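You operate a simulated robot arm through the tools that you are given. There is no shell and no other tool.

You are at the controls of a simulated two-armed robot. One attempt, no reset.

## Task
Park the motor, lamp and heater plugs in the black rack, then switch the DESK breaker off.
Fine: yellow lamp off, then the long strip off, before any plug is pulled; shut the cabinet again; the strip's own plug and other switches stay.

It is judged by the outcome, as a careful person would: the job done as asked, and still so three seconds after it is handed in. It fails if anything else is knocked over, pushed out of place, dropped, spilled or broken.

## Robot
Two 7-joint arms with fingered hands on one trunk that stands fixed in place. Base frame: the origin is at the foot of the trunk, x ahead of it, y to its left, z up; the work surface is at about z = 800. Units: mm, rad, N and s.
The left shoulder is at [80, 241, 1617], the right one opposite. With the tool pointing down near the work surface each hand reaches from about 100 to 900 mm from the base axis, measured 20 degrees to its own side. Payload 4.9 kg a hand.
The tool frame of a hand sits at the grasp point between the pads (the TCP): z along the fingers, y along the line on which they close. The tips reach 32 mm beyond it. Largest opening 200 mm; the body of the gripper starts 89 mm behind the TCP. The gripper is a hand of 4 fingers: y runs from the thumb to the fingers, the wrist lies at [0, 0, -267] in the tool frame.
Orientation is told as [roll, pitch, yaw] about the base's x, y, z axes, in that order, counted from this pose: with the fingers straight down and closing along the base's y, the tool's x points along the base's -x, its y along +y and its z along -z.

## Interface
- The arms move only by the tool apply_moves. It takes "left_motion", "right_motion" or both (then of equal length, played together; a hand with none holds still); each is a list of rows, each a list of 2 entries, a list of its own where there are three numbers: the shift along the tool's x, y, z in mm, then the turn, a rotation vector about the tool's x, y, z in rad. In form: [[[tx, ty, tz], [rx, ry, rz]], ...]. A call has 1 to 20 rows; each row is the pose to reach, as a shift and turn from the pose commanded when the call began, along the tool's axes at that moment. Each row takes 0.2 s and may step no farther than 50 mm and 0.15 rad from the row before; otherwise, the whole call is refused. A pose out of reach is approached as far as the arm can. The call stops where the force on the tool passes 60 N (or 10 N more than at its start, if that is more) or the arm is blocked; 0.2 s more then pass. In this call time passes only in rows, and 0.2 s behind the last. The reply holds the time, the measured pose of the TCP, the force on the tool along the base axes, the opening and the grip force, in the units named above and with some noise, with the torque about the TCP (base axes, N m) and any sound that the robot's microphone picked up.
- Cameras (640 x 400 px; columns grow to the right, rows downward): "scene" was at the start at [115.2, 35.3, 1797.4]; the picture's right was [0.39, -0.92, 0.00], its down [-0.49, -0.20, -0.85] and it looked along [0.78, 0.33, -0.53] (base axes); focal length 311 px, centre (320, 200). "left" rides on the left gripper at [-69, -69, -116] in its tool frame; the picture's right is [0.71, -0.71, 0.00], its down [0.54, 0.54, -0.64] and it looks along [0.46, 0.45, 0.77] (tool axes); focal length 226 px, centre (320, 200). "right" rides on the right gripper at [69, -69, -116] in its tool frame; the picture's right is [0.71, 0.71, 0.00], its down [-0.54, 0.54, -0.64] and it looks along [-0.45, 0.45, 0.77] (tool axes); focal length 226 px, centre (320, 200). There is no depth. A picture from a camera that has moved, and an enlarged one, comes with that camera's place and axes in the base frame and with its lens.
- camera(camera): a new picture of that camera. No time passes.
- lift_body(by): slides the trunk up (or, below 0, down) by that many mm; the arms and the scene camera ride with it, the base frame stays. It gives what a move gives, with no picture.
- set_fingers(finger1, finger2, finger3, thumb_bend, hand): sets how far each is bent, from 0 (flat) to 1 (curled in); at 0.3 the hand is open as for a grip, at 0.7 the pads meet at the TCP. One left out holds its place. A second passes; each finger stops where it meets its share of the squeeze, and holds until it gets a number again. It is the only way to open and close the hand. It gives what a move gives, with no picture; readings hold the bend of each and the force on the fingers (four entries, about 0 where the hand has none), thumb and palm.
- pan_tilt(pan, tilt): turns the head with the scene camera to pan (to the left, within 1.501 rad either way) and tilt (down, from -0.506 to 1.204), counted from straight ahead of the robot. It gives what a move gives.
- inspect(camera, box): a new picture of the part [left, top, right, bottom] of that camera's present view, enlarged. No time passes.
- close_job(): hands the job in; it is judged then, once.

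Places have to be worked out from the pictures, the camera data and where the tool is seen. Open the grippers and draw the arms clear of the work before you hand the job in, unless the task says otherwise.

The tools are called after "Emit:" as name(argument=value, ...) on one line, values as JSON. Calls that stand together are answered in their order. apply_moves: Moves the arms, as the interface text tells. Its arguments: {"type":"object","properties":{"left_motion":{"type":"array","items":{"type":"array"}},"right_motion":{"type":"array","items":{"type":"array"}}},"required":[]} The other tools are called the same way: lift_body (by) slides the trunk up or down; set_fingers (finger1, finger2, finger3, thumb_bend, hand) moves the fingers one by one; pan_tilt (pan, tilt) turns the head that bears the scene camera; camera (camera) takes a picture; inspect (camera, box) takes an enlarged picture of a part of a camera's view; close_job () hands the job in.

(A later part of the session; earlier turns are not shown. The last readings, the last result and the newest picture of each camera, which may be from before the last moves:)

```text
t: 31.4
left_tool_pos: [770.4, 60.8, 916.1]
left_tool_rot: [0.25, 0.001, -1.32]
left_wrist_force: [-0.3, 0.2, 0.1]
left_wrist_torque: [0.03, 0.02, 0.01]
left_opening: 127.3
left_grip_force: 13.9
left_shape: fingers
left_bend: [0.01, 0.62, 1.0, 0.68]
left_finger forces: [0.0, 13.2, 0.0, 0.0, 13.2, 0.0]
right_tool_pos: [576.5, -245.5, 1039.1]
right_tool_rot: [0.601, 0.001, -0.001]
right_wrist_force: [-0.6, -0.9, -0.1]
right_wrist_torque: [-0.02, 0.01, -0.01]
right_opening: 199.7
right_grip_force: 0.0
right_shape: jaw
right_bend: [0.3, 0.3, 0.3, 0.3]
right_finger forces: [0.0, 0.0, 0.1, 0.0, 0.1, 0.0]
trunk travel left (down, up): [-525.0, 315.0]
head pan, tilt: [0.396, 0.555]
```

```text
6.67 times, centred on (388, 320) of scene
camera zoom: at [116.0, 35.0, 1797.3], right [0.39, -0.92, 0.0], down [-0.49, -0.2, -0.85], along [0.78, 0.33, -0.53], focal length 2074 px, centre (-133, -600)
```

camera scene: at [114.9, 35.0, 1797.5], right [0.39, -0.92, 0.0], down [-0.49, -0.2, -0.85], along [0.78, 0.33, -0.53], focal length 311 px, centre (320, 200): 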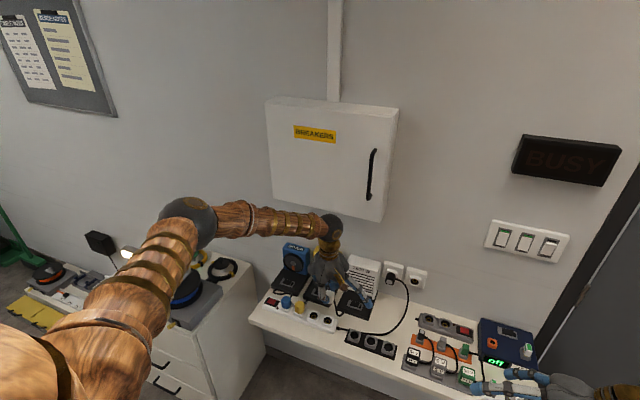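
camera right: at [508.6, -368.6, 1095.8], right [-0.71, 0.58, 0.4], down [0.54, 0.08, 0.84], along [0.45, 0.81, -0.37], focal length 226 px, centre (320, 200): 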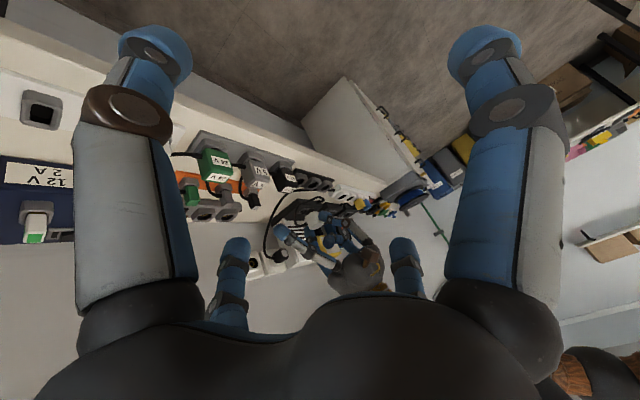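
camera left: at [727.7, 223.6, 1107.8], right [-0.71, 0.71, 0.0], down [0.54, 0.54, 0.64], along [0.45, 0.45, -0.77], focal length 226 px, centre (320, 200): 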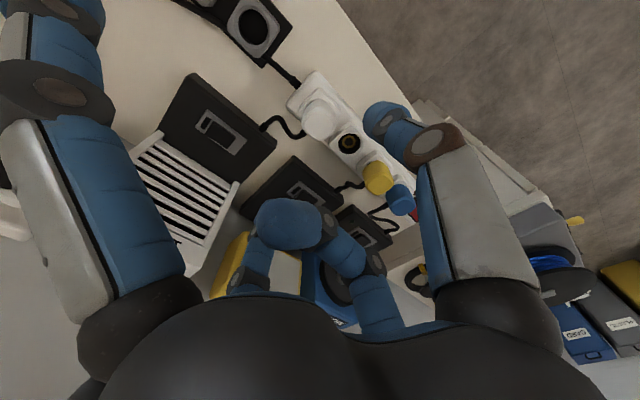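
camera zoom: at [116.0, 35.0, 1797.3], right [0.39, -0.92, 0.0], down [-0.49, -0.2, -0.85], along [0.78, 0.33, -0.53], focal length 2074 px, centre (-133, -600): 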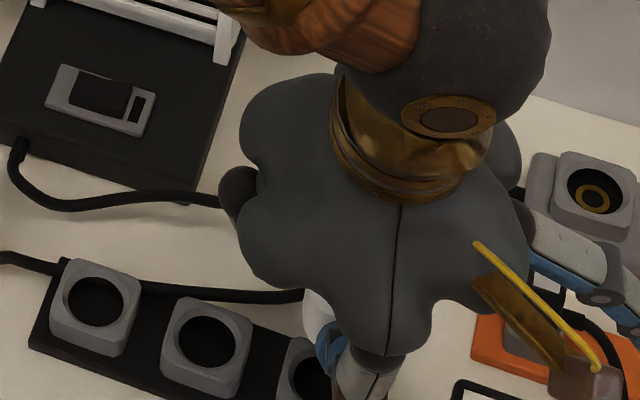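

Plug top is at (786, 64) and the hole at (784.5, 64); the pin end looks about 3 mm forward, so I trim the pitch by 0.05 and lower 28 mm to just above the rim.

Emit:
apply_moves(left_motion=[[[0.7, 0.2, 0], [0.048, 0.012, 0.003]], [[0.7, -3.3, 13.6], [0.048, 0.012, 0.003]], [[0.7, -6.7, 27.1], [0.048, 0.012, 0.003]]])

Emit:
inspect(camera="left", box=[256, 80, 384, 180])

Emit:
inspect(camera="right", box=[260, 170, 340, 220])

```text
t: 32.2
left_tool_pos: [770.3, 61.3, 888.5]
left_tool_rot: [0.201, 0.014, -1.32]
left_wrist_force: [-0.2, -0.7, -1.6]
left_wrist_torque: [-0.02, 0.03, 0.0]
left_opening: 127.3
left_grip_force: 13.5
left_shape: fingers
left_bend: [0.01, 0.62, 1.0, 0.68]
left_finger forces: [0.1, 13.3, 0.0, 0.2, 13.3, 0.0]
right_tool_pos: [577.5, -244.4, 1041.4]
right_tool_rot: [0.6, -0.001, -0.001]
right_wrist_force: [-0.2, -0.1, 0.1]
right_wrist_torque: [0.0, 0.0, -0.01]
right_opening: 200.1
right_grip_force: 0.1
right_shape: jaw
right_bend: [0.3, 0.3, 0.3, 0.3]
right_finger forces: [0.1, 0.0, 0.1, 0.0, 0.0, 0.0]
trunk travel left (down, up): [-525.0, 315.0]
head pan, tilt: [0.396, 0.555]
```

```text
4.00 times, centred on (320, 130) of left
camera zoom: at [700.6, -29.3, 987.8], right [-0.85, 0.52, -0.13], down [0.26, 0.62, 0.74], along [0.47, 0.6, -0.65], focal length 904 px, centre (320, 480)
```

zoom: 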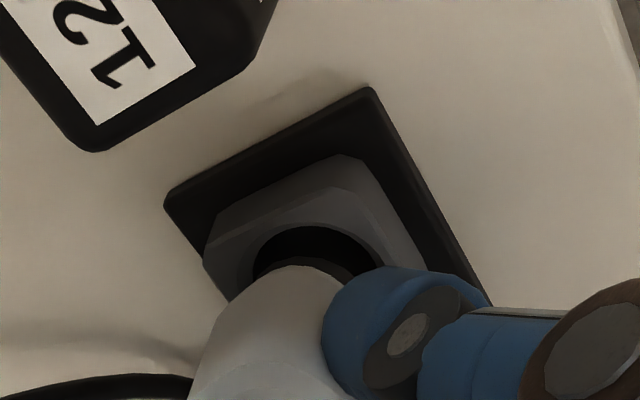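

```text
8.00 times, centred on (300, 195) of right
camera zoom: at [508.4, -367.7, 1096.3], right [-0.71, 0.58, 0.4], down [0.54, 0.08, 0.84], along [0.45, 0.81, -0.38], focal length 1808 px, centre (480, 240)
```

zoom: 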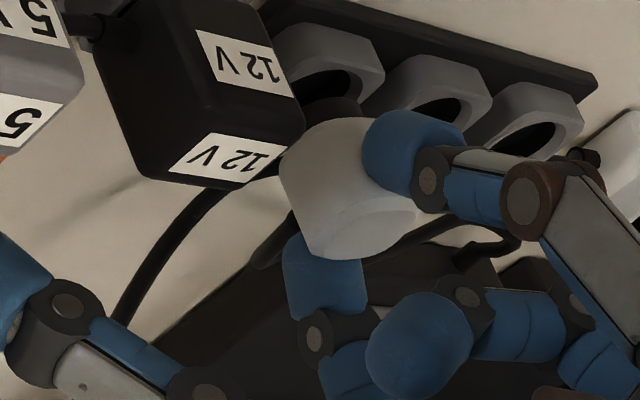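

Pin and hole line up well laterally. I lower on in small steps, watching the force.

Emit:
apply_moves(left_motion=[[[0, -0.6, 2.9], [0, 0, 0]], [[0, -1.2, 5.9], [0, 0, 0]], [[0, -1.8, 8.8], [0, 0, 0]]])

Emit:
inspect(camera="left", box=[256, 80, 384, 180])

Emit:
inspect(camera="right", box=[260, 170, 340, 220])

```text
t: 33.0
left_tool_pos: [769.0, 62.4, 878.7]
left_tool_rot: [0.199, 0.012, -1.319]
left_wrist_force: [0.7, -0.3, -0.9]
left_wrist_torque: [0.0, 0.0, -0.01]
left_opening: 127.1
left_grip_force: 13.5
left_shape: fingers
left_bend: [0.01, 0.62, 1.0, 0.68]
left_finger forces: [0.0, 13.4, 0.0, 0.0, 13.3, 0.0]
right_tool_pos: [576.4, -244.6, 1040.8]
right_tool_rot: [0.601, 0.0, 0.001]
right_wrist_force: [0.1, -0.1, -0.2]
right_wrist_torque: [0.03, 0.02, -0.02]
right_opening: 199.9
right_grip_force: 0.1
right_shape: jaw
right_bend: [0.3, 0.3, 0.3, 0.3]
right_finger forces: [0.0, 0.0, 0.1, 0.0, 0.1, 0.0]
trunk travel left (down, up): [-525.0, 315.0]
head pan, tilt: [0.396, 0.555]
```

```text
4.00 times, centred on (320, 130) of left
camera zoom: at [699.9, -28.0, 978.3], right [-0.85, 0.52, -0.13], down [0.26, 0.61, 0.75], along [0.47, 0.6, -0.65], focal length 904 px, centre (320, 480)
```

zoom: 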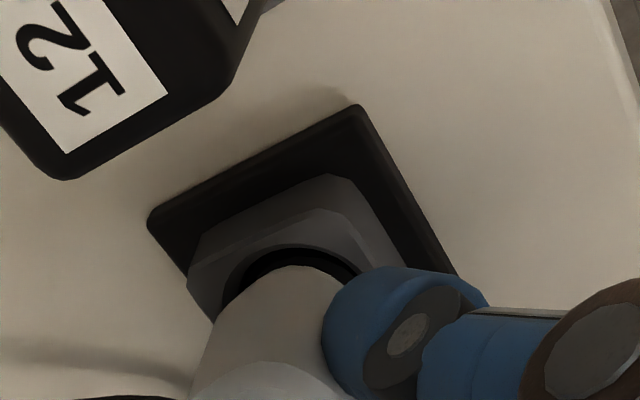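

```text
8.00 times, centred on (300, 195) of right
camera zoom: at [508.4, -367.4, 1096.4], right [-0.71, 0.58, 0.4], down [0.54, 0.08, 0.84], along [0.45, 0.81, -0.38], focal length 1808 px, centre (480, 240)
```

zoom: 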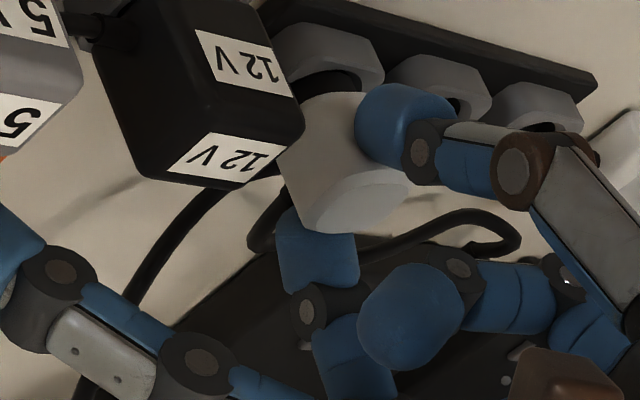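

No contact force; the pin has entered the hole. I continue down 8 mm in small steps until the plug seats.

Emit:
apply_moves(left_motion=[[[0, -0.5, 2.4], [0, 0, 0]], [[0, -1.0, 4.9], [0, 0, 0]], [[0, -1.6, 7.8], [0, 0, 0]]])

Emit:
inspect(camera="left", box=[256, 80, 384, 180])

Emit:
inspect(camera="right", box=[220, 160, 348, 240])

```text
t: 33.8
left_tool_pos: [769.7, 61.3, 870.3]
left_tool_rot: [0.204, 0.013, -1.32]
left_wrist_force: [0.2, -0.4, 2.2]
left_wrist_torque: [-0.02, -0.03, 0.0]
left_opening: 127.0
left_grip_force: 14.1
left_shape: fingers
left_bend: [0.01, 0.62, 1.0, 0.68]
left_finger forces: [0.0, 13.8, 0.0, 0.0, 13.4, 0.0]
right_tool_pos: [576.6, -244.6, 1041.7]
right_tool_rot: [0.601, 0.0, -0.001]
right_wrist_force: [-0.6, -0.2, 0.3]
right_wrist_torque: [0.01, -0.03, -0.01]
right_opening: 199.9
right_grip_force: 0.0
right_shape: jaw
right_bend: [0.3, 0.3, 0.3, 0.3]
right_finger forces: [0.1, 0.0, 0.1, 0.0, 0.0, 0.0]
trunk travel left (down, up): [-525.0, 315.0]
head pan, tilt: [0.396, 0.555]
```

```text
4.00 times, centred on (320, 130) of left
camera zoom: at [699.7, -28.1, 971.4], right [-0.85, 0.52, -0.13], down [0.26, 0.62, 0.74], along [0.47, 0.6, -0.65], focal length 904 px, centre (320, 480)
```

zoom: 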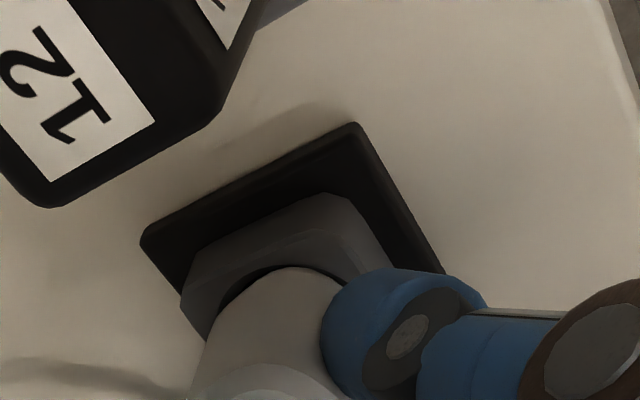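

```text
5.00 times, centred on (284, 200) of right
camera zoom: at [507.8, -367.5, 1096.7], right [-0.71, 0.58, 0.4], down [0.54, 0.08, 0.84], along [0.45, 0.81, -0.37], focal length 1130 px, centre (500, 200)
```

zoom: 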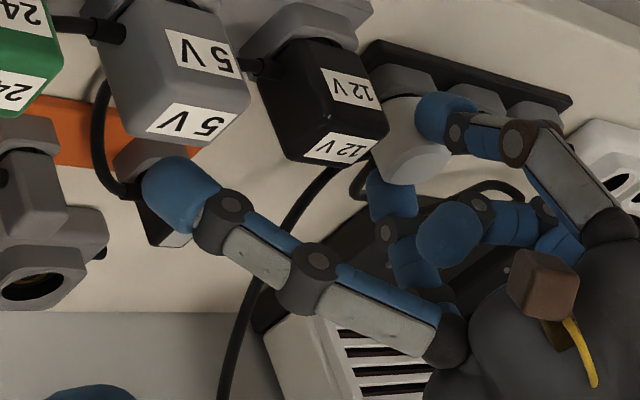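

First light contact (2 N) at the expected height. I press 3 mm more to make sure it seats.

Emit:
apply_moves(left_motion=[[[0, -0.3, 1.5], [0, 0, 0]], [[0, -0.6, 2.9], [0, 0, 0]]])

Emit:
inspect(camera="left", box=[256, 80, 384, 180])

```text
t: 34.4
left_tool_pos: [770.1, 61.7, 869.6]
left_tool_rot: [0.206, 0.012, -1.321]
left_wrist_force: [-4.0, -0.4, 14.7]
left_wrist_torque: [0.09, -0.22, 0.0]
left_opening: 126.8
left_grip_force: 15.6
left_shape: fingers
left_bend: [0.01, 0.62, 1.0, 0.68]
left_finger forces: [0.0, 14.6, 0.0, 0.1, 17.8, 0.1]
right_tool_pos: [575.2, -245.0, 1041.2]
right_tool_rot: [0.601, -0.001, -0.001]
right_wrist_force: [-0.2, 0.0, -0.2]
right_wrist_torque: [-0.01, 0.0, -0.01]
right_opening: 200.0
right_grip_force: 0.1
right_shape: jaw
right_bend: [0.3, 0.3, 0.3, 0.3]
right_finger forces: [0.1, 0.0, 0.0, 0.1, 0.0, 0.1]
trunk travel left (down, up): [-525.0, 315.0]
head pan, tilt: [0.396, 0.555]
```

```text
4.00 times, centred on (320, 130) of left
camera zoom: at [699.1, -28.3, 969.7], right [-0.85, 0.52, -0.14], down [0.26, 0.62, 0.75], along [0.47, 0.6, -0.65], focal length 904 px, centre (320, 480)
```

zoom: 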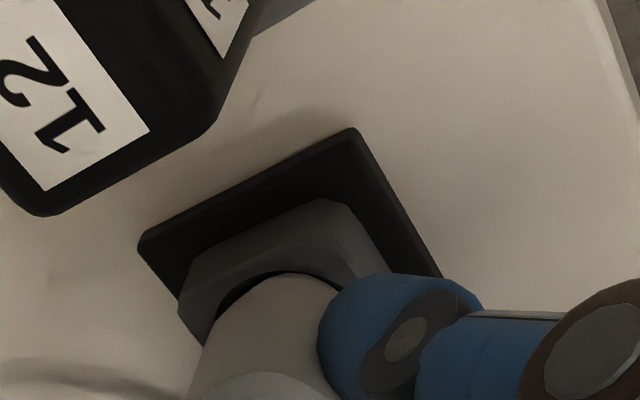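

Firm seating (15 N). I ease up 2 mm to unload, then open thumb and finger 2 gently.

Emit:
apply_moves(left_motion=[[[0, 0.5, -2.2], [0, 0, 0]]])

Emit:
set_fingers(hand="left", finger2=0.5, thumb_bend=0.5)

Emit:
inspect(camera="left", box=[200, 80, 440, 230])

Emit:
inspect(camera="right", box=[260, 170, 340, 220])

```text
t: 34.8
left_tool_pos: [769.0, 61.5, 870.6]
left_tool_rot: [0.203, 0.013, -1.321]
left_wrist_force: [-1.8, -0.7, 8.6]
left_wrist_torque: [0.03, -0.15, -0.01]
left_opening: 127.0
left_grip_force: 14.7
left_shape: fingers
left_bend: [0.01, 0.62, 1.0, 0.68]
left_finger forces: [0.0, 14.2, 0.0, 0.1, 15.5, 0.1]
right_tool_pos: [576.6, -245.6, 1041.1]
right_tool_rot: [0.601, 0.001, -0.001]
right_wrist_force: [-0.3, 0.1, 1.2]
right_wrist_torque: [0.0, -0.03, 0.01]
right_opening: 200.1
right_grip_force: 0.0
right_shape: jaw
right_bend: [0.3, 0.3, 0.3, 0.3]
right_finger forces: [0.0, 0.0, 0.1, 0.1, 0.0, 0.0]
trunk travel left (down, up): [-525.0, 315.0]
head pan, tilt: [0.396, 0.555]
```

```text
t: 35.8
left_tool_pos: [769.9, 61.4, 871.1]
left_tool_rot: [0.201, 0.012, -1.321]
left_wrist_force: [-0.3, 0.7, 0.6]
left_wrist_torque: [-0.01, 0.0, 0.0]
left_opening: 139.9
left_grip_force: 0.1
left_shape: fingers
left_bend: [0.01, 0.5, 1.0, 0.5]
left_finger forces: [0.0, 0.0, 0.0, 0.0, 0.0, 0.1]
right_tool_pos: [576.2, -245.0, 1040.7]
right_tool_rot: [0.599, 0.0, 0.0]
right_wrist_force: [-0.3, -0.1, 0.1]
right_wrist_torque: [-0.02, 0.01, 0.01]
right_opening: 200.0
right_grip_force: 0.2
right_shape: jaw
right_bend: [0.3, 0.3, 0.3, 0.3]
right_finger forces: [0.0, 0.0, 0.0, 0.0, 0.0, 0.1]
trunk travel left (down, up): [-525.0, 315.0]
head pan, tilt: [0.396, 0.555]
```

```text
2.67 times, centred on (320, 155) of left
camera zoom: at [700.1, -27.9, 969.7], right [-0.85, 0.52, -0.13], down [0.26, 0.62, 0.74], along [0.47, 0.6, -0.65], focal length 603 px, centre (320, 320)
```

zoom: 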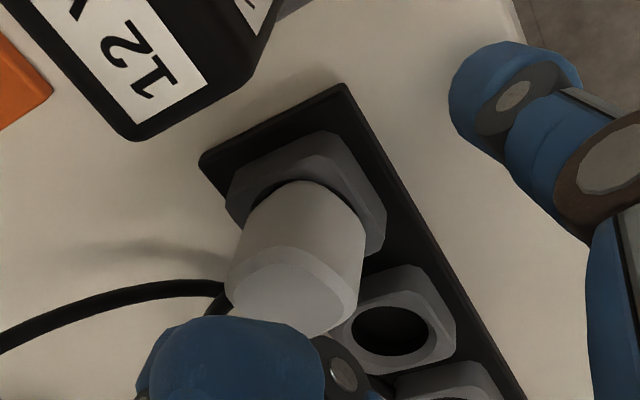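

```text
8.00 times, centred on (300, 195) of right
camera zoom: at [508.5, -367.4, 1096.2], right [-0.71, 0.58, 0.4], down [0.54, 0.08, 0.84], along [0.45, 0.81, -0.38], focal length 1808 px, centre (480, 240)
```

zoom: 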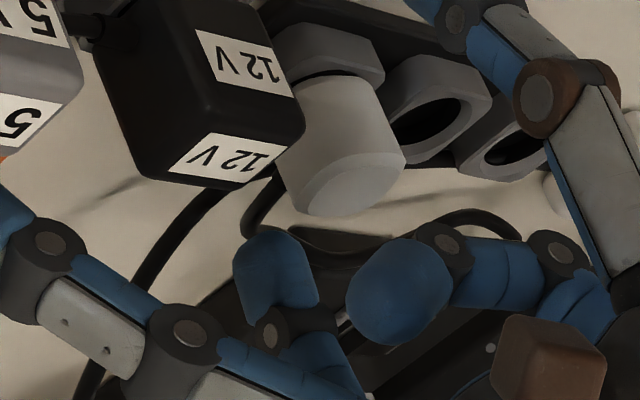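

The plug stands in slot 3. I raise the hand straight up and undo the pitch/yaw, then check the seating.

Emit:
apply_moves(left_motion=[[[0, 6, -29.4], [0, 0, 0]], [[0, 12, -58.8], [0, 0, 0]], [[0, 18, -88.2], [0, 0, 0]], [[0, 26, -127], [0, 0, 0]]])

Emit:
inspect(camera="right", box=[260, 160, 340, 210])

Emit:
inspect(camera="left", box=[240, 0, 400, 100])

Emit:
inspect(camera="scene", box=[340, 310, 420, 360])

```text
t: 36.8
left_tool_pos: [769.1, 59.4, 1000.2]
left_tool_rot: [0.201, 0.013, -1.321]
left_wrist_force: [0.7, 1.1, 0.3]
left_wrist_torque: [-0.03, -0.04, 0.04]
left_opening: 139.9
left_grip_force: 0.1
left_shape: fingers
left_bend: [0.01, 0.5, 1.0, 0.5]
left_finger forces: [0.0, 0.0, 0.0, 0.0, 0.1, 0.1]
right_tool_pos: [574.9, -245.2, 1040.6]
right_tool_rot: [0.602, 0.0, 0.0]
right_wrist_force: [-0.9, 0.0, 0.6]
right_wrist_torque: [0.0, -0.03, -0.03]
right_opening: 199.7
right_grip_force: 0.0
right_shape: jaw
right_bend: [0.3, 0.3, 0.3, 0.3]
right_finger forces: [0.1, 0.0, 0.0, 0.0, 0.0, 0.1]
trunk travel left (down, up): [-525.0, 315.0]
head pan, tilt: [0.396, 0.555]
```

```text
8.00 times, centred on (300, 185) of right
camera zoom: at [507.5, -367.4, 1096.7], right [-0.71, 0.58, 0.4], down [0.54, 0.08, 0.84], along [0.45, 0.81, -0.37], focal length 1808 px, centre (480, 320)
```

zoom: 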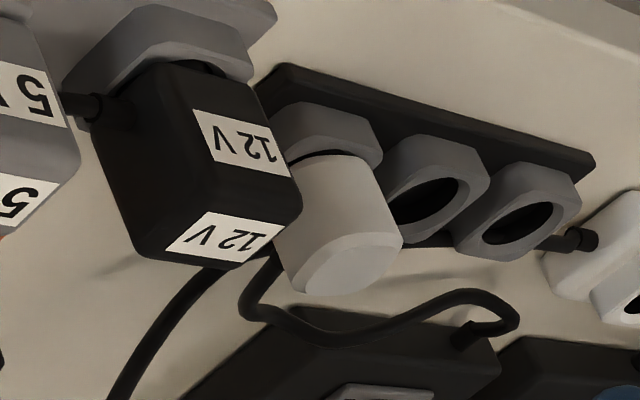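

```text
4.00 times, centred on (320, 50) of left
camera zoom: at [698.6, -30.0, 1100.7], right [-0.85, 0.52, -0.13], down [0.26, 0.61, 0.75], along [0.47, 0.6, -0.65], focal length 904 px, centre (320, 800)
```

zoom: 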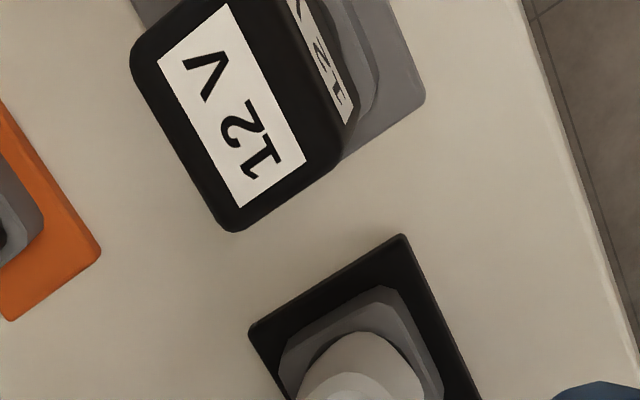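

```text
8.00 times, centred on (380, 335) of scene
camera zoom: at [113.7, 35.2, 1797.4], right [0.39, -0.92, 0.0], down [-0.49, -0.2, -0.85], along [0.78, 0.33, -0.53], focal length 2488 px, centre (-160, -880)
```

zoom: 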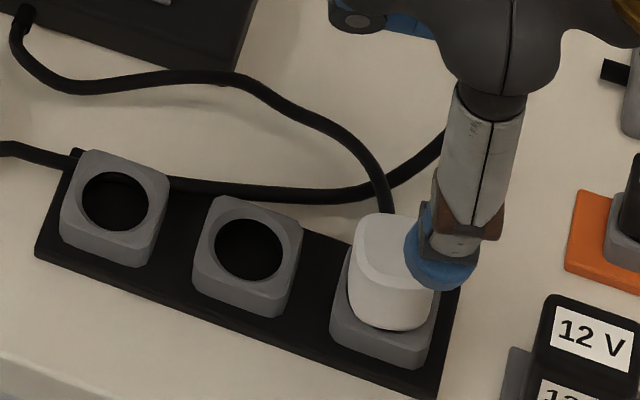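

The heater plug is parked upright in slot 3. Next the yellow lamp plug: I return the hand to its straight attitude above it, at about (789, 403), this time offset 7 mm so both pads share the force evenly.

Emit:
apply_moves(left_motion=[[[40.8, 11.7, 7.4], [0.0248, -0.0048, 0.031]], [[81.6, 23.4, 14.8], [0.0496, -0.0096, 0.062]], [[122.5, 35.1, 22.2], [0.0743, -0.0143, 0.0929]], [[163.3, 46.8, 29.6], [0.099, -0.019, 0.1239]], [[204.1, 58.5, 37], [0.1238, -0.0238, 0.1548]], [[245, 70.2, 44.4], [0.1485, -0.0285, 0.1858]], [[285.8, 81.9, 51.8], [0.1733, -0.0333, 0.2167]], [[326.6, 93.6, 59.2], [0.198, -0.038, 0.2477]]])

Emit:
inspect(camera="left", box=[200, 70, 440, 220])

```text
t: 38.6
left_tool_pos: [789.9, 404.8, 964.0]
left_tool_rot: [0.0, -0.002, -1.572]
left_wrist_force: [0.6, 0.3, 0.1]
left_wrist_torque: [0.02, 0.02, -0.03]
left_opening: 139.8
left_grip_force: 0.2
left_shape: fingers
left_bend: [0.01, 0.5, 1.0, 0.5]
left_finger forces: [0.0, 0.0, 0.0, 0.1, 0.0, 0.0]
right_tool_pos: [576.9, -244.1, 1040.5]
right_tool_rot: [0.599, 0.001, 0.0]
right_wrist_force: [-0.4, 0.4, 1.1]
right_wrist_torque: [-0.01, -0.03, -0.03]
right_opening: 199.8
right_grip_force: 0.0
right_shape: jaw
right_bend: [0.3, 0.3, 0.3, 0.3]
right_finger forces: [0.0, 0.1, 0.0, 0.0, 0.0, 0.1]
trunk travel left (down, up): [-525.0, 315.0]
head pan, tilt: [0.396, 0.555]
```

```text
2.67 times, centred on (320, 145) of left
camera zoom: at [721.1, 336.8, 1081.6], right [-0.71, 0.71, 0.0], down [0.54, 0.54, 0.64], along [0.46, 0.45, -0.77], focal length 603 px, centre (320, 347)
```

zoom: 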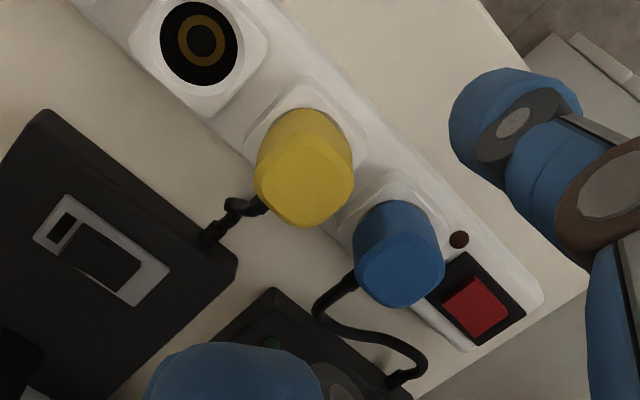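

Yellow plug's top is at (795, 402, 866). I align and lower to z≈887 around it.

Emit:
apply_moves(left_motion=[[[-2.5, -1, 25], [0, 0, 0]], [[-2.5, -1, 50], [0, 0, 0]], [[-2.5, -1, 66], [0, 0, 0]], [[-2.5, -1, 77], [0, 0, 0]]])

Emit:
inspect(camera="left", box=[200, 70, 440, 220])

```text
t: 39.6
left_tool_pos: [787.9, 400.3, 886.2]
left_tool_rot: [0.0, 0.0, -1.571]
left_wrist_force: [-0.3, -1.2, 0.4]
left_wrist_torque: [-0.02, -0.02, 0.03]
left_opening: 139.8
left_grip_force: 0.0
left_shape: fingers
left_bend: [0.01, 0.5, 1.0, 0.5]
left_finger forces: [0.0, 0.1, 0.0, 0.0, 0.0, 0.1]
right_tool_pos: [576.9, -245.1, 1040.3]
right_tool_rot: [0.6, 0.0, -0.001]
right_wrist_force: [1.0, -0.1, 0.3]
right_wrist_torque: [0.01, 0.03, 0.01]
right_opening: 199.8
right_grip_force: 0.1
right_shape: jaw
right_bend: [0.3, 0.3, 0.3, 0.3]
right_finger forces: [0.0, 0.1, 0.1, 0.0, 0.0, 0.0]
trunk travel left (down, up): [-525.0, 315.0]
head pan, tilt: [0.396, 0.555]
```

```text
2.67 times, centred on (320, 145) of left
camera zoom: at [720.8, 332.0, 1003.7], right [-0.71, 0.71, 0.0], down [0.54, 0.54, 0.64], along [0.46, 0.45, -0.77], focal length 603 px, centre (320, 347)
```

zoom: 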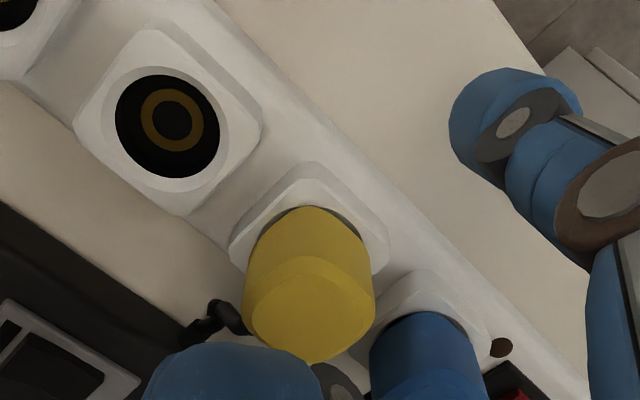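

Positioned. Closing thumb and finger 2 on the yellow plug.

Emit:
set_fingers(hand="left", finger2=0.75, thumb_bend=0.75)

Emit:
inspect(camera="left", box=[200, 70, 440, 220])

```text
t: 40.6
left_tool_pos: [788.6, 400.8, 886.5]
left_tool_rot: [-0.002, 0.0, -1.572]
left_wrist_force: [-3.2, 0.6, -2.0]
left_wrist_torque: [-0.01, -0.02, 0.01]
left_opening: 127.6
left_grip_force: 11.9
left_shape: fingers
left_bend: [0.01, 0.62, 1.0, 0.67]
left_finger forces: [0.0, 9.8, 0.1, 0.0, 13.6, 0.0]
right_tool_pos: [576.3, -245.2, 1040.0]
right_tool_rot: [0.6, 0.0, 0.001]
right_wrist_force: [0.1, -0.4, 0.7]
right_wrist_torque: [0.02, 0.01, -0.01]
right_opening: 200.0
right_grip_force: 0.1
right_shape: jaw
right_bend: [0.3, 0.3, 0.3, 0.3]
right_finger forces: [0.0, 0.1, 0.0, 0.0, 0.0, 0.1]
trunk travel left (down, up): [-525.0, 315.0]
head pan, tilt: [0.396, 0.555]
```

```text
2.67 times, centred on (320, 145) of left
camera zoom: at [720.2, 332.4, 1003.9], right [-0.71, 0.71, 0.0], down [0.54, 0.54, 0.64], along [0.45, 0.45, -0.77], focal length 603 px, centre (320, 347)
```

zoom: 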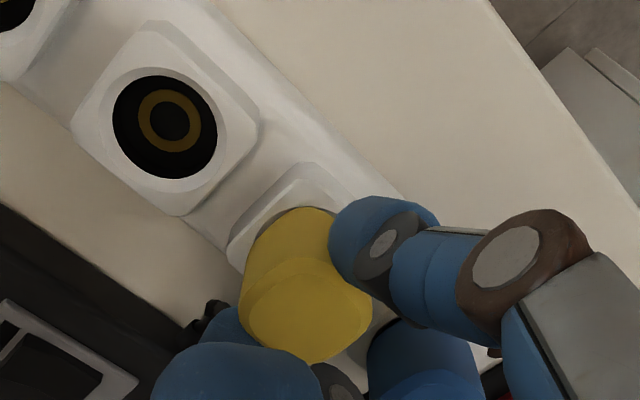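

Forces are nearly even. I pull straight up in small steps with a 1 mm correction.

Emit:
apply_moves(left_motion=[[[0, -1, 0], [0, 0, 0]], [[0, -1, -4], [0, 0, 0]], [[0, -1, -8], [0, 0, 0]], [[0, -1, -12], [0, 0, 0]], [[0, -1, -16], [0, 0, 0]], [[0, -1, -20], [0, 0, 0]]])

Emit:
apply_moves(left_motion=[[[0, 0, -30], [0, 0, 0]], [[0, 0, -60], [0, 0, 0]]])

Emit:
inspect(camera="left", box=[200, 70, 440, 220])

Emit:
inspect(camera="right", box=[330, 190, 410, 240])

Emit:
inspect(camera="scene", box=[270, 260, 334, 300])

```text
t: 42.0
left_tool_pos: [787.4, 401.0, 907.3]
left_tool_rot: [0.002, 0.001, -1.572]
left_wrist_force: [0.3, 0.0, -0.3]
left_wrist_torque: [-0.02, 0.01, -0.03]
left_opening: 126.8
left_grip_force: 12.1
left_shape: fingers
left_bend: [0.01, 0.61, 1.0, 0.68]
left_finger forces: [0.0, 12.0, 0.0, 0.0, 12.0, 0.0]
right_tool_pos: [574.4, -244.2, 1039.6]
right_tool_rot: [0.599, 0.0, 0.001]
right_wrist_force: [-0.4, 0.4, 0.1]
right_wrist_torque: [-0.03, 0.01, 0.05]
right_opening: 199.8
right_grip_force: 0.0
right_shape: jaw
right_bend: [0.3, 0.3, 0.3, 0.3]
right_finger forces: [0.1, 0.1, 0.0, 0.0, 0.0, 0.0]
trunk travel left (down, up): [-525.0, 315.0]
head pan, tilt: [0.396, 0.555]
```

```text
t: 42.6
left_tool_pos: [785.9, 401.4, 967.8]
left_tool_rot: [0.001, -0.001, -1.571]
left_wrist_force: [-0.7, 0.2, -0.1]
left_wrist_torque: [0.0, 0.01, -0.02]
left_opening: 127.1
left_grip_force: 11.8
left_shape: fingers
left_bend: [0.01, 0.61, 1.0, 0.68]
left_finger forces: [0.0, 12.1, 0.0, 0.0, 12.0, 0.0]
right_tool_pos: [575.0, -244.4, 1041.0]
right_tool_rot: [0.599, 0.001, -0.001]
right_wrist_force: [-0.1, -0.2, -1.0]
right_wrist_torque: [0.0, -0.04, 0.01]
right_opening: 200.0
right_grip_force: 0.1
right_shape: jaw
right_bend: [0.3, 0.3, 0.3, 0.3]
right_finger forces: [0.0, 0.0, 0.1, 0.1, 0.0, 0.1]
trunk travel left (down, up): [-525.0, 315.0]
head pan, tilt: [0.396, 0.555]
```

```text
2.67 times, centred on (320, 145) of left
camera zoom: at [717.8, 331.8, 1085.1], right [-0.71, 0.71, 0.0], down [0.54, 0.54, 0.64], along [0.46, 0.45, -0.77], focal length 603 px, centre (320, 347)
```

zoom: 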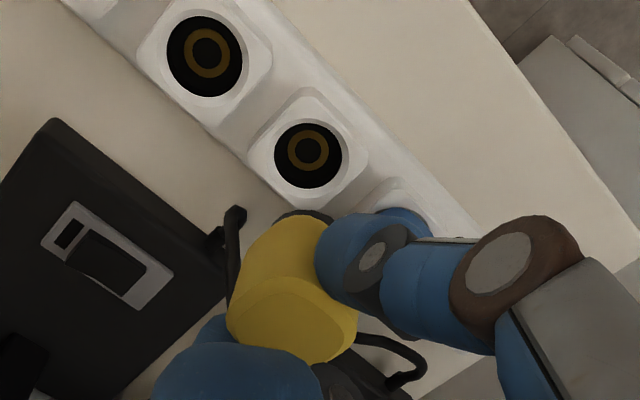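

```text
8.00 times, centred on (370, 215) of right
camera zoom: at [507.4, -367.6, 1096.7], right [-0.71, 0.58, 0.4], down [0.54, 0.08, 0.84], along [0.46, 0.81, -0.37], focal length 1808 px, centre (-80, 80)
```

zoom: 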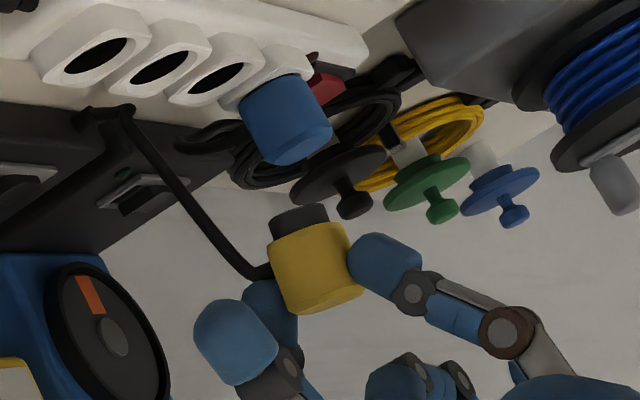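

```text
10.00 times, centred on (302, 280) of scene
camera zoom: at [113.8, 34.9, 1797.4], right [0.39, -0.92, 0.0], down [-0.49, -0.2, -0.85], along [0.78, 0.33, -0.53], focal length 3110 px, centre (500, -600)
```

zoom: 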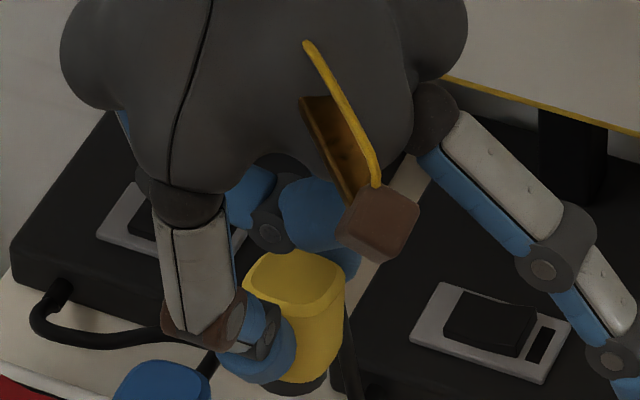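

Yellow plug out; same lean as before (~0.22 rad). I carry it to above slot 2 while pitching it upright.

Emit:
apply_moves(left_motion=[[[-40.2, -2.4, 1.7], [-0.03, 0, 0]], [[-80.5, -4.9, 3.4], [-0.06, 0, 0]], [[-120.7, -7.3, 5.1], [-0.09, 0, 0]], [[-161, -9.7, 6.9], [-0.12, 0, 0]], [[-201.2, -12.1, 8.6], [-0.15, 0, 0]], [[-241.5, -14.6, 10.3], [-0.18, 0, 0]], [[-281.7, -17, 12], [-0.21, 0, 0]]])

Emit:
apply_moves(left_motion=[[[0, 0, 0], [0, 0.031, -0.147]], [[0, 0, 0], [0, 0.0625, -0.293]], [[0, -4.2, 19.5], [0, 0.0625, -0.293]], [[0, -8.3, 39.1], [0, 0.0625, -0.293]]])

Emit:
inspect(camera="left", box=[200, 50, 440, 200])

Emit:
inspect(camera="right", box=[260, 160, 356, 220])

Emit:
inspect(camera="scene", box=[340, 290, 436, 350])

```text
t: 44.2
left_tool_pos: [772.3, 118.5, 957.3]
left_tool_rot: [0.21, 0.001, -1.572]
left_wrist_force: [0.2, -0.3, -0.7]
left_wrist_torque: [-0.01, 0.05, -0.03]
left_opening: 127.0
left_grip_force: 11.6
left_shape: fingers
left_bend: [0.01, 0.61, 1.0, 0.68]
left_finger forces: [0.0, 11.9, 0.0, 0.1, 11.9, 0.0]
right_tool_pos: [577.5, -246.2, 1039.6]
right_tool_rot: [0.601, -0.002, 0.0]
right_wrist_force: [0.0, -0.5, -0.5]
right_wrist_torque: [0.03, -0.01, -0.02]
right_opening: 200.0
right_grip_force: 0.0
right_shape: jaw
right_bend: [0.3, 0.3, 0.3, 0.3]
right_finger forces: [0.0, 0.1, 0.0, 0.1, 0.0, 0.1]
trunk travel left (down, up): [-525.0, 315.0]
head pan, tilt: [0.396, 0.555]
```

```text
t: 45.2
left_tool_pos: [772.9, 118.7, 916.8]
left_tool_rot: [0.211, -0.001, -1.271]
left_wrist_force: [0.7, -0.1, -1.3]
left_wrist_torque: [-0.02, 0.01, -0.02]
left_opening: 126.9
left_grip_force: 12.2
left_shape: fingers
left_bend: [0.01, 0.61, 1.0, 0.68]
left_finger forces: [0.0, 11.9, 0.0, 0.0, 12.1, 0.0]
right_tool_pos: [576.7, -245.2, 1040.0]
right_tool_rot: [0.6, 0.0, -0.001]
right_wrist_force: [0.1, 0.4, -0.5]
right_wrist_torque: [0.02, 0.01, 0.0]
right_opening: 199.8
right_grip_force: 0.2
right_shape: jaw
right_bend: [0.3, 0.3, 0.3, 0.3]
right_finger forces: [0.1, 0.0, 0.0, 0.1, 0.1, 0.0]
trunk travel left (down, up): [-525.0, 315.0]
head pan, tilt: [0.396, 0.555]
```

```text
2.67 times, centred on (320, 125) of left
camera zoom: at [705.2, 26.3, 1015.6], right [-0.87, 0.47, -0.15], down [0.22, 0.63, 0.74], along [0.44, 0.61, -0.65], focal length 603 px, centre (320, 400)
```

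zoom: 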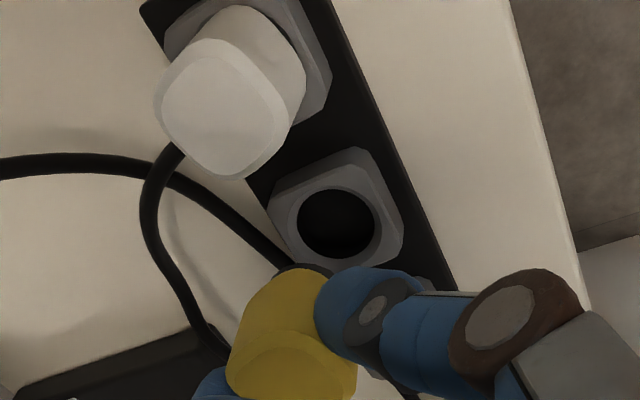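

```text
6.67 times, centred on (308, 190) of right
camera zoom: at [508.9, -367.2, 1096.2], right [-0.71, 0.58, 0.4], down [0.54, 0.08, 0.84], along [0.45, 0.81, -0.38], focal length 1507 px, centre (400, 267)
```

zoom: 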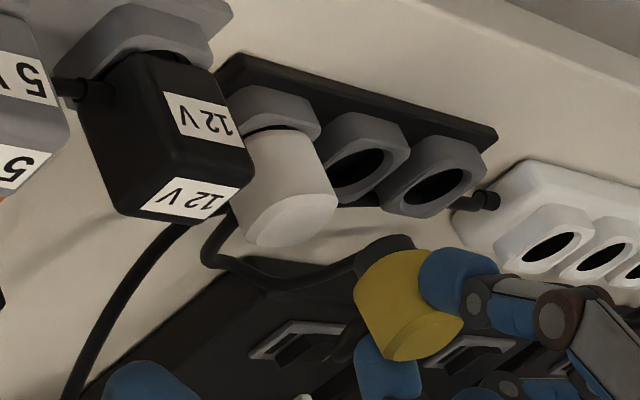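

```text
6.67 times, centred on (388, 320) of scene
camera zoom: at [116.0, 35.3, 1797.3], right [0.39, -0.92, 0.0], down [-0.49, -0.2, -0.85], along [0.78, 0.33, -0.53], focal length 2074 px, centre (-133, -600)
```

zoom: 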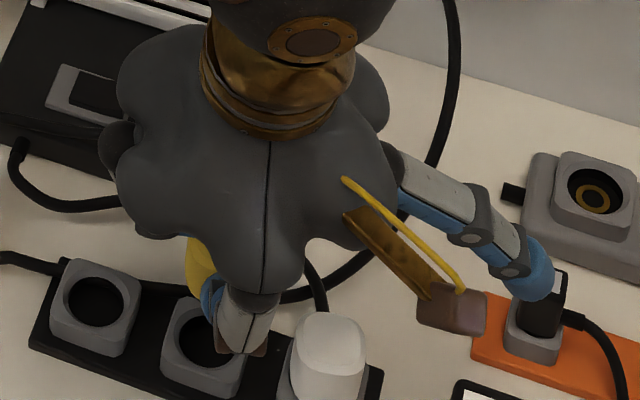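

Hole 2 is at (785, 124.5) and the pin end at about (789, 123). I shift 4 mm back, 1.5 mm left and lower 28 mm to just above the rim.

Emit:
apply_moves(left_motion=[[[2.6, -3.3, -0.7], [0.019, 0.006, 0.001]], [[2.6, -6.2, 13], [0.019, 0.006, 0.001]], [[2.6, -9.1, 26.7], [0.019, 0.006, 0.001]]])

Emit:
inspect(camera="left", box=[256, 80, 384, 180])

Emit:
inspect(camera="right", box=[260, 160, 356, 220])

```text
t: 46.0
left_tool_pos: [767.5, 119.8, 886.8]
left_tool_rot: [0.192, 0.004, -1.271]
left_wrist_force: [0.4, -0.2, -0.6]
left_wrist_torque: [-0.01, 0.02, -0.02]
left_opening: 126.8
left_grip_force: 11.8
left_shape: fingers
left_bend: [0.01, 0.61, 1.0, 0.68]
left_finger forces: [0.0, 11.9, 0.1, 0.0, 12.0, 0.1]
right_tool_pos: [576.3, -244.3, 1040.4]
right_tool_rot: [0.602, 0.0, 0.001]
right_wrist_force: [1.0, -0.5, 0.7]
right_wrist_torque: [-0.02, -0.01, 0.01]
right_opening: 200.0
right_grip_force: 0.2
right_shape: jaw
right_bend: [0.3, 0.3, 0.3, 0.3]
right_finger forces: [0.0, 0.0, 0.0, 0.0, 0.1, 0.1]
trunk travel left (down, up): [-525.0, 315.0]
head pan, tilt: [0.396, 0.555]
```

```text
4.00 times, centred on (320, 130) of left
camera zoom: at [703.0, 26.9, 988.9], right [-0.87, 0.47, -0.13], down [0.23, 0.63, 0.74], along [0.43, 0.61, -0.66], focal length 904 px, centre (320, 480)
```

zoom: 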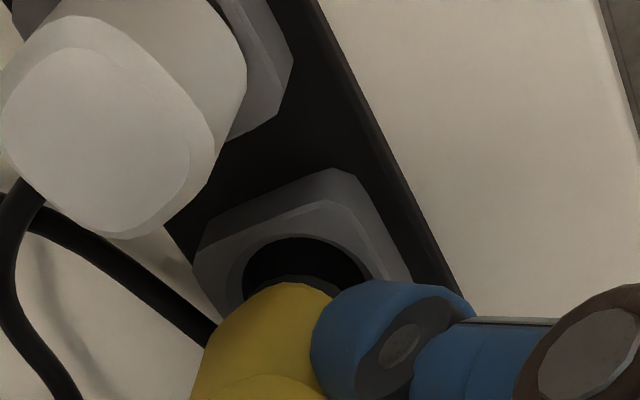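

```text
6.67 times, centred on (308, 190) of right
camera zoom: at [508.6, -367.7, 1096.2], right [-0.71, 0.58, 0.4], down [0.54, 0.08, 0.84], along [0.45, 0.81, -0.38], focal length 1507 px, centre (400, 267)
```

zoom: 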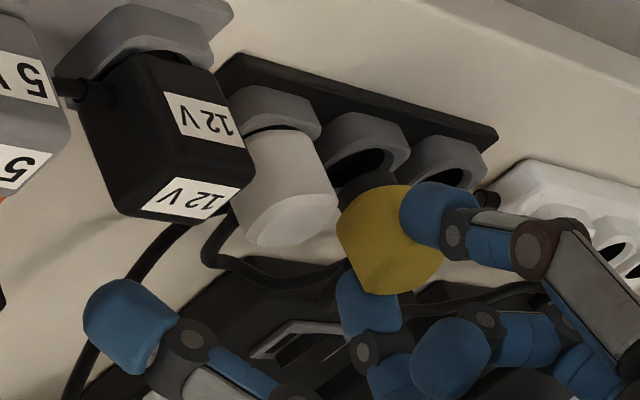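

The pin is about 2 mm too far forward-right of the hole's centre; I correct and lower 9 mm.

Emit:
apply_moves(left_motion=[[[1.5, -1.6, -0.3], [0, 0, 0]], [[1.5, -2.2, 2.6], [0, 0, 0]], [[1.5, -2.8, 5.5], [0, 0, 0]], [[1.5, -3.4, 8.5], [0, 0, 0]]])

Emit:
inspect(camera="left", box=[256, 80, 384, 180])

Emit:
inspect(camera="right", box=[260, 160, 356, 220])

```text
t: 47.0
left_tool_pos: [765.2, 120.6, 878.1]
left_tool_rot: [0.192, 0.006, -1.273]
left_wrist_force: [0.9, 0.1, -0.8]
left_wrist_torque: [-0.01, 0.01, 0.01]
left_opening: 127.1
left_grip_force: 11.5
left_shape: fingers
left_bend: [0.01, 0.61, 1.0, 0.68]
left_finger forces: [0.0, 12.0, 0.1, 0.1, 12.0, 0.0]
right_tool_pos: [577.2, -245.3, 1039.9]
right_tool_rot: [0.601, 0.0, 0.0]
right_wrist_force: [0.2, -0.8, -0.6]
right_wrist_torque: [-0.03, 0.01, 0.02]
right_opening: 199.8
right_grip_force: 0.0
right_shape: jaw
right_bend: [0.3, 0.3, 0.3, 0.3]
right_finger forces: [0.0, 0.1, 0.0, 0.0, 0.1, 0.0]
trunk travel left (down, up): [-525.0, 315.0]
head pan, tilt: [0.396, 0.555]
```

```text
4.00 times, centred on (320, 130) of left
camera zoom: at [700.4, 28.4, 979.8], right [-0.87, 0.47, -0.13], down [0.23, 0.63, 0.74], along [0.43, 0.61, -0.66], focal length 904 px, centre (320, 480)
```

zoom: 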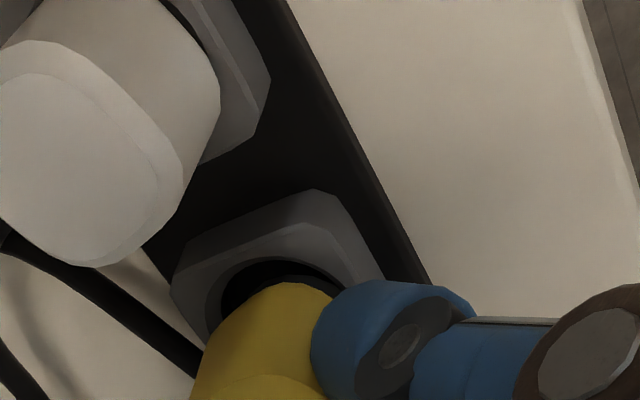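

```text
6.67 times, centred on (308, 190) of right
camera zoom: at [508.4, -367.4, 1096.3], right [-0.71, 0.58, 0.4], down [0.54, 0.08, 0.84], along [0.45, 0.81, -0.38], focal length 1507 px, centre (400, 267)
```

zoom: 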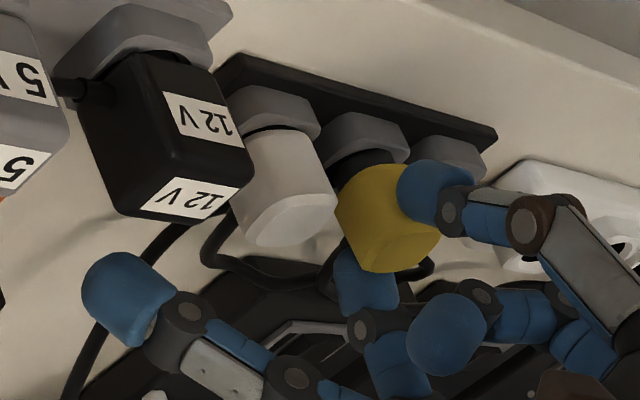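

Aligned and no contact force; going down another 8 mm.

Emit:
apply_moves(left_motion=[[[-0.4, -0.2, 2.9], [0, 0, 0]], [[-0.4, -0.7, 5.4], [0, 0, 0]], [[-0.4, -1.2, 7.8], [0, 0, 0]]])

Emit:
inspect(camera="left", box=[256, 80, 384, 180])

Emit:
inspect(camera="right", box=[260, 160, 356, 220])

```text
t: 47.8
left_tool_pos: [766.5, 121.4, 871.0]
left_tool_rot: [0.191, 0.004, -1.271]
left_wrist_force: [3.6, 0.7, 0.0]
left_wrist_torque: [0.02, -0.16, 0.0]
left_opening: 126.6
left_grip_force: 11.6
left_shape: fingers
left_bend: [0.01, 0.61, 1.0, 0.69]
left_finger forces: [0.0, 13.0, 0.0, 0.0, 9.9, 0.0]
right_tool_pos: [576.9, -244.6, 1040.9]
right_tool_rot: [0.599, -0.002, 0.0]
right_wrist_force: [-0.3, -0.4, 0.2]
right_wrist_torque: [-0.04, -0.02, 0.0]
right_opening: 199.9
right_grip_force: 0.1
right_shape: jaw
right_bend: [0.3, 0.3, 0.3, 0.3]
right_finger forces: [0.1, 0.1, 0.1, 0.0, 0.0, 0.1]
trunk travel left (down, up): [-525.0, 315.0]
head pan, tilt: [0.396, 0.555]
```

```text
4.00 times, centred on (320, 130) of left
camera zoom: at [701.0, 28.1, 972.1], right [-0.87, 0.47, -0.13], down [0.23, 0.63, 0.74], along [0.43, 0.61, -0.66], focal length 904 px, centre (320, 480)
```

zoom: 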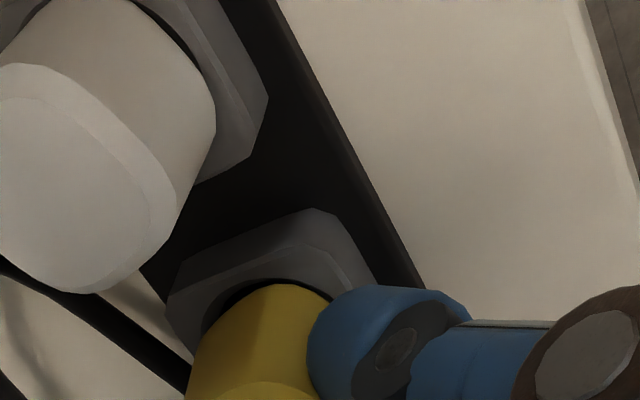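

```text
6.67 times, centred on (308, 190) of right
camera zoom: at [508.7, -367.4, 1096.2], right [-0.71, 0.58, 0.4], down [0.54, 0.08, 0.84], along [0.45, 0.81, -0.38], focal length 1507 px, centre (400, 267)
```

zoom: 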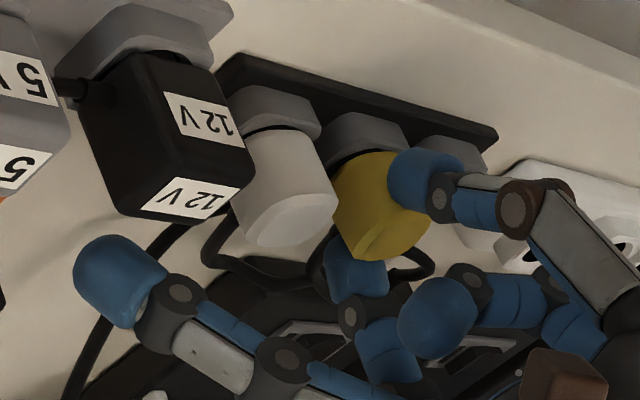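

The pin is in the hole, with a slight sideways load; I shift 1.5 mm forward and press down 4 mm more.

Emit:
apply_moves(left_motion=[[[-0.4, 1.4, 0.3], [0, 0, 0]], [[-0.4, 1.0, 2.3], [0, 0, 0]], [[-0.4, 0.6, 4.2], [0, 0, 0]]])

Emit:
inspect(camera="left", box=[256, 80, 384, 180])

```text
t: 48.6
left_tool_pos: [766.3, 120.6, 869.5]
left_tool_rot: [0.193, 0.004, -1.27]
left_wrist_force: [-2.7, -0.9, 14.5]
left_wrist_torque: [0.06, -0.27, 0.0]
left_opening: 126.6
left_grip_force: 14.9
left_shape: fingers
left_bend: [0.01, 0.61, 1.0, 0.72]
left_finger forces: [0.0, 13.5, 0.1, 0.0, 16.2, 0.0]
right_tool_pos: [574.9, -245.8, 1042.1]
right_tool_rot: [0.6, -0.002, 0.0]
right_wrist_force: [0.3, 0.2, 0.2]
right_wrist_torque: [0.01, -0.02, 0.02]
right_opening: 199.8
right_grip_force: 0.1
right_shape: jaw
right_bend: [0.3, 0.3, 0.3, 0.3]
right_finger forces: [0.0, 0.1, 0.0, 0.0, 0.0, 0.0]
trunk travel left (down, up): [-525.0, 315.0]
head pan, tilt: [0.396, 0.555]
```

```text
4.00 times, centred on (320, 130) of left
camera zoom: at [701.2, 28.0, 970.3], right [-0.87, 0.47, -0.13], down [0.23, 0.63, 0.74], along [0.43, 0.61, -0.66], focal length 904 px, centre (320, 480)
```

zoom: 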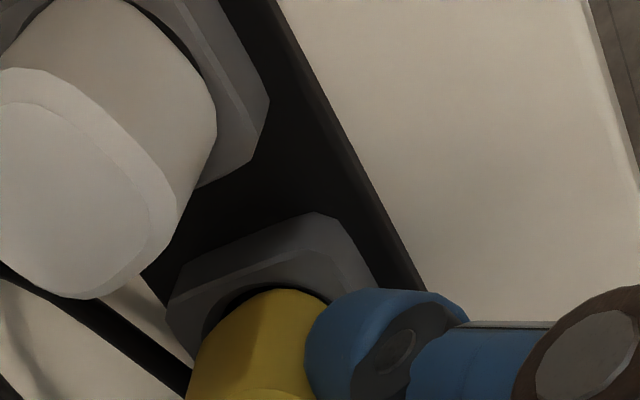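

Seated (14.5 N up, same height as the first). I unload 2 mm and open the two fingers.

Emit:
apply_moves(left_motion=[[[0, 0.4, -2], [0, 0, 0]]])

Emit:
set_fingers(hand="left", finger2=0.5, thumb_bend=0.5)

Emit:
inspect(camera="left", box=[200, 80, 440, 230])

Emit:
inspect(camera="right", box=[260, 160, 356, 220])

```text
t: 49.0
left_tool_pos: [766.0, 121.4, 868.8]
left_tool_rot: [0.19, 0.005, -1.271]
left_wrist_force: [-1.4, -1.4, 9.7]
left_wrist_torque: [0.04, -0.22, -0.02]
left_opening: 126.5
left_grip_force: 13.5
left_shape: fingers
left_bend: [0.01, 0.61, 1.0, 0.72]
left_finger forces: [0.1, 13.2, 0.1, 0.0, 14.5, 0.0]
right_tool_pos: [576.4, -243.9, 1040.2]
right_tool_rot: [0.601, -0.001, 0.0]
right_wrist_force: [-0.3, -0.6, 0.4]
right_wrist_torque: [-0.01, 0.0, 0.02]
right_opening: 200.0
right_grip_force: 0.0
right_shape: jaw
right_bend: [0.3, 0.3, 0.3, 0.3]
right_finger forces: [0.0, 0.1, 0.1, 0.0, 0.0, 0.1]
trunk travel left (down, up): [-525.0, 315.0]
head pan, tilt: [0.396, 0.555]
```

```text
t: 50.0
left_tool_pos: [767.6, 120.2, 867.4]
left_tool_rot: [0.193, 0.006, -1.271]
left_wrist_force: [-0.4, 0.4, 0.0]
left_wrist_torque: [0.0, -0.01, -0.01]
left_opening: 139.7
left_grip_force: 0.0
left_shape: fingers
left_bend: [0.01, 0.5, 1.0, 0.5]
left_finger forces: [0.0, 0.0, 0.0, 0.0, 0.0, 0.0]
right_tool_pos: [576.6, -243.7, 1040.5]
right_tool_rot: [0.601, 0.0, -0.001]
right_wrist_force: [0.2, -0.4, -0.6]
right_wrist_torque: [-0.05, 0.03, 0.0]
right_opening: 199.9
right_grip_force: 0.0
right_shape: jaw
right_bend: [0.3, 0.3, 0.3, 0.3]
right_finger forces: [0.1, 0.0, 0.1, 0.0, 0.1, 0.0]
trunk travel left (down, up): [-525.0, 315.0]
head pan, tilt: [0.396, 0.555]
```

```text
2.67 times, centred on (320, 155) of left
camera zoom: at [702.4, 28.5, 969.9], right [-0.87, 0.47, -0.13], down [0.23, 0.63, 0.74], along [0.43, 0.61, -0.66], focal length 603 px, centre (320, 320)
```

zoom: 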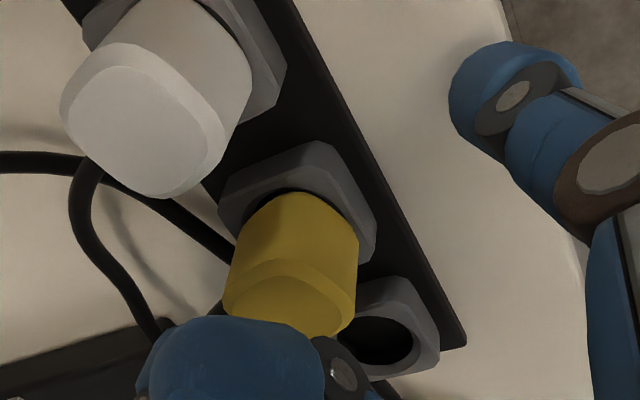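

```text
6.67 times, centred on (308, 190) of right
camera zoom: at [508.5, -367.4, 1096.2], right [-0.71, 0.58, 0.4], down [0.54, 0.08, 0.84], along [0.45, 0.81, -0.38], focal length 1507 px, centre (400, 267)
```

zoom: 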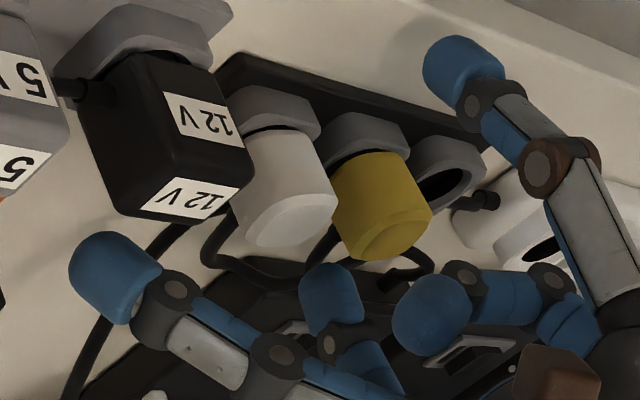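

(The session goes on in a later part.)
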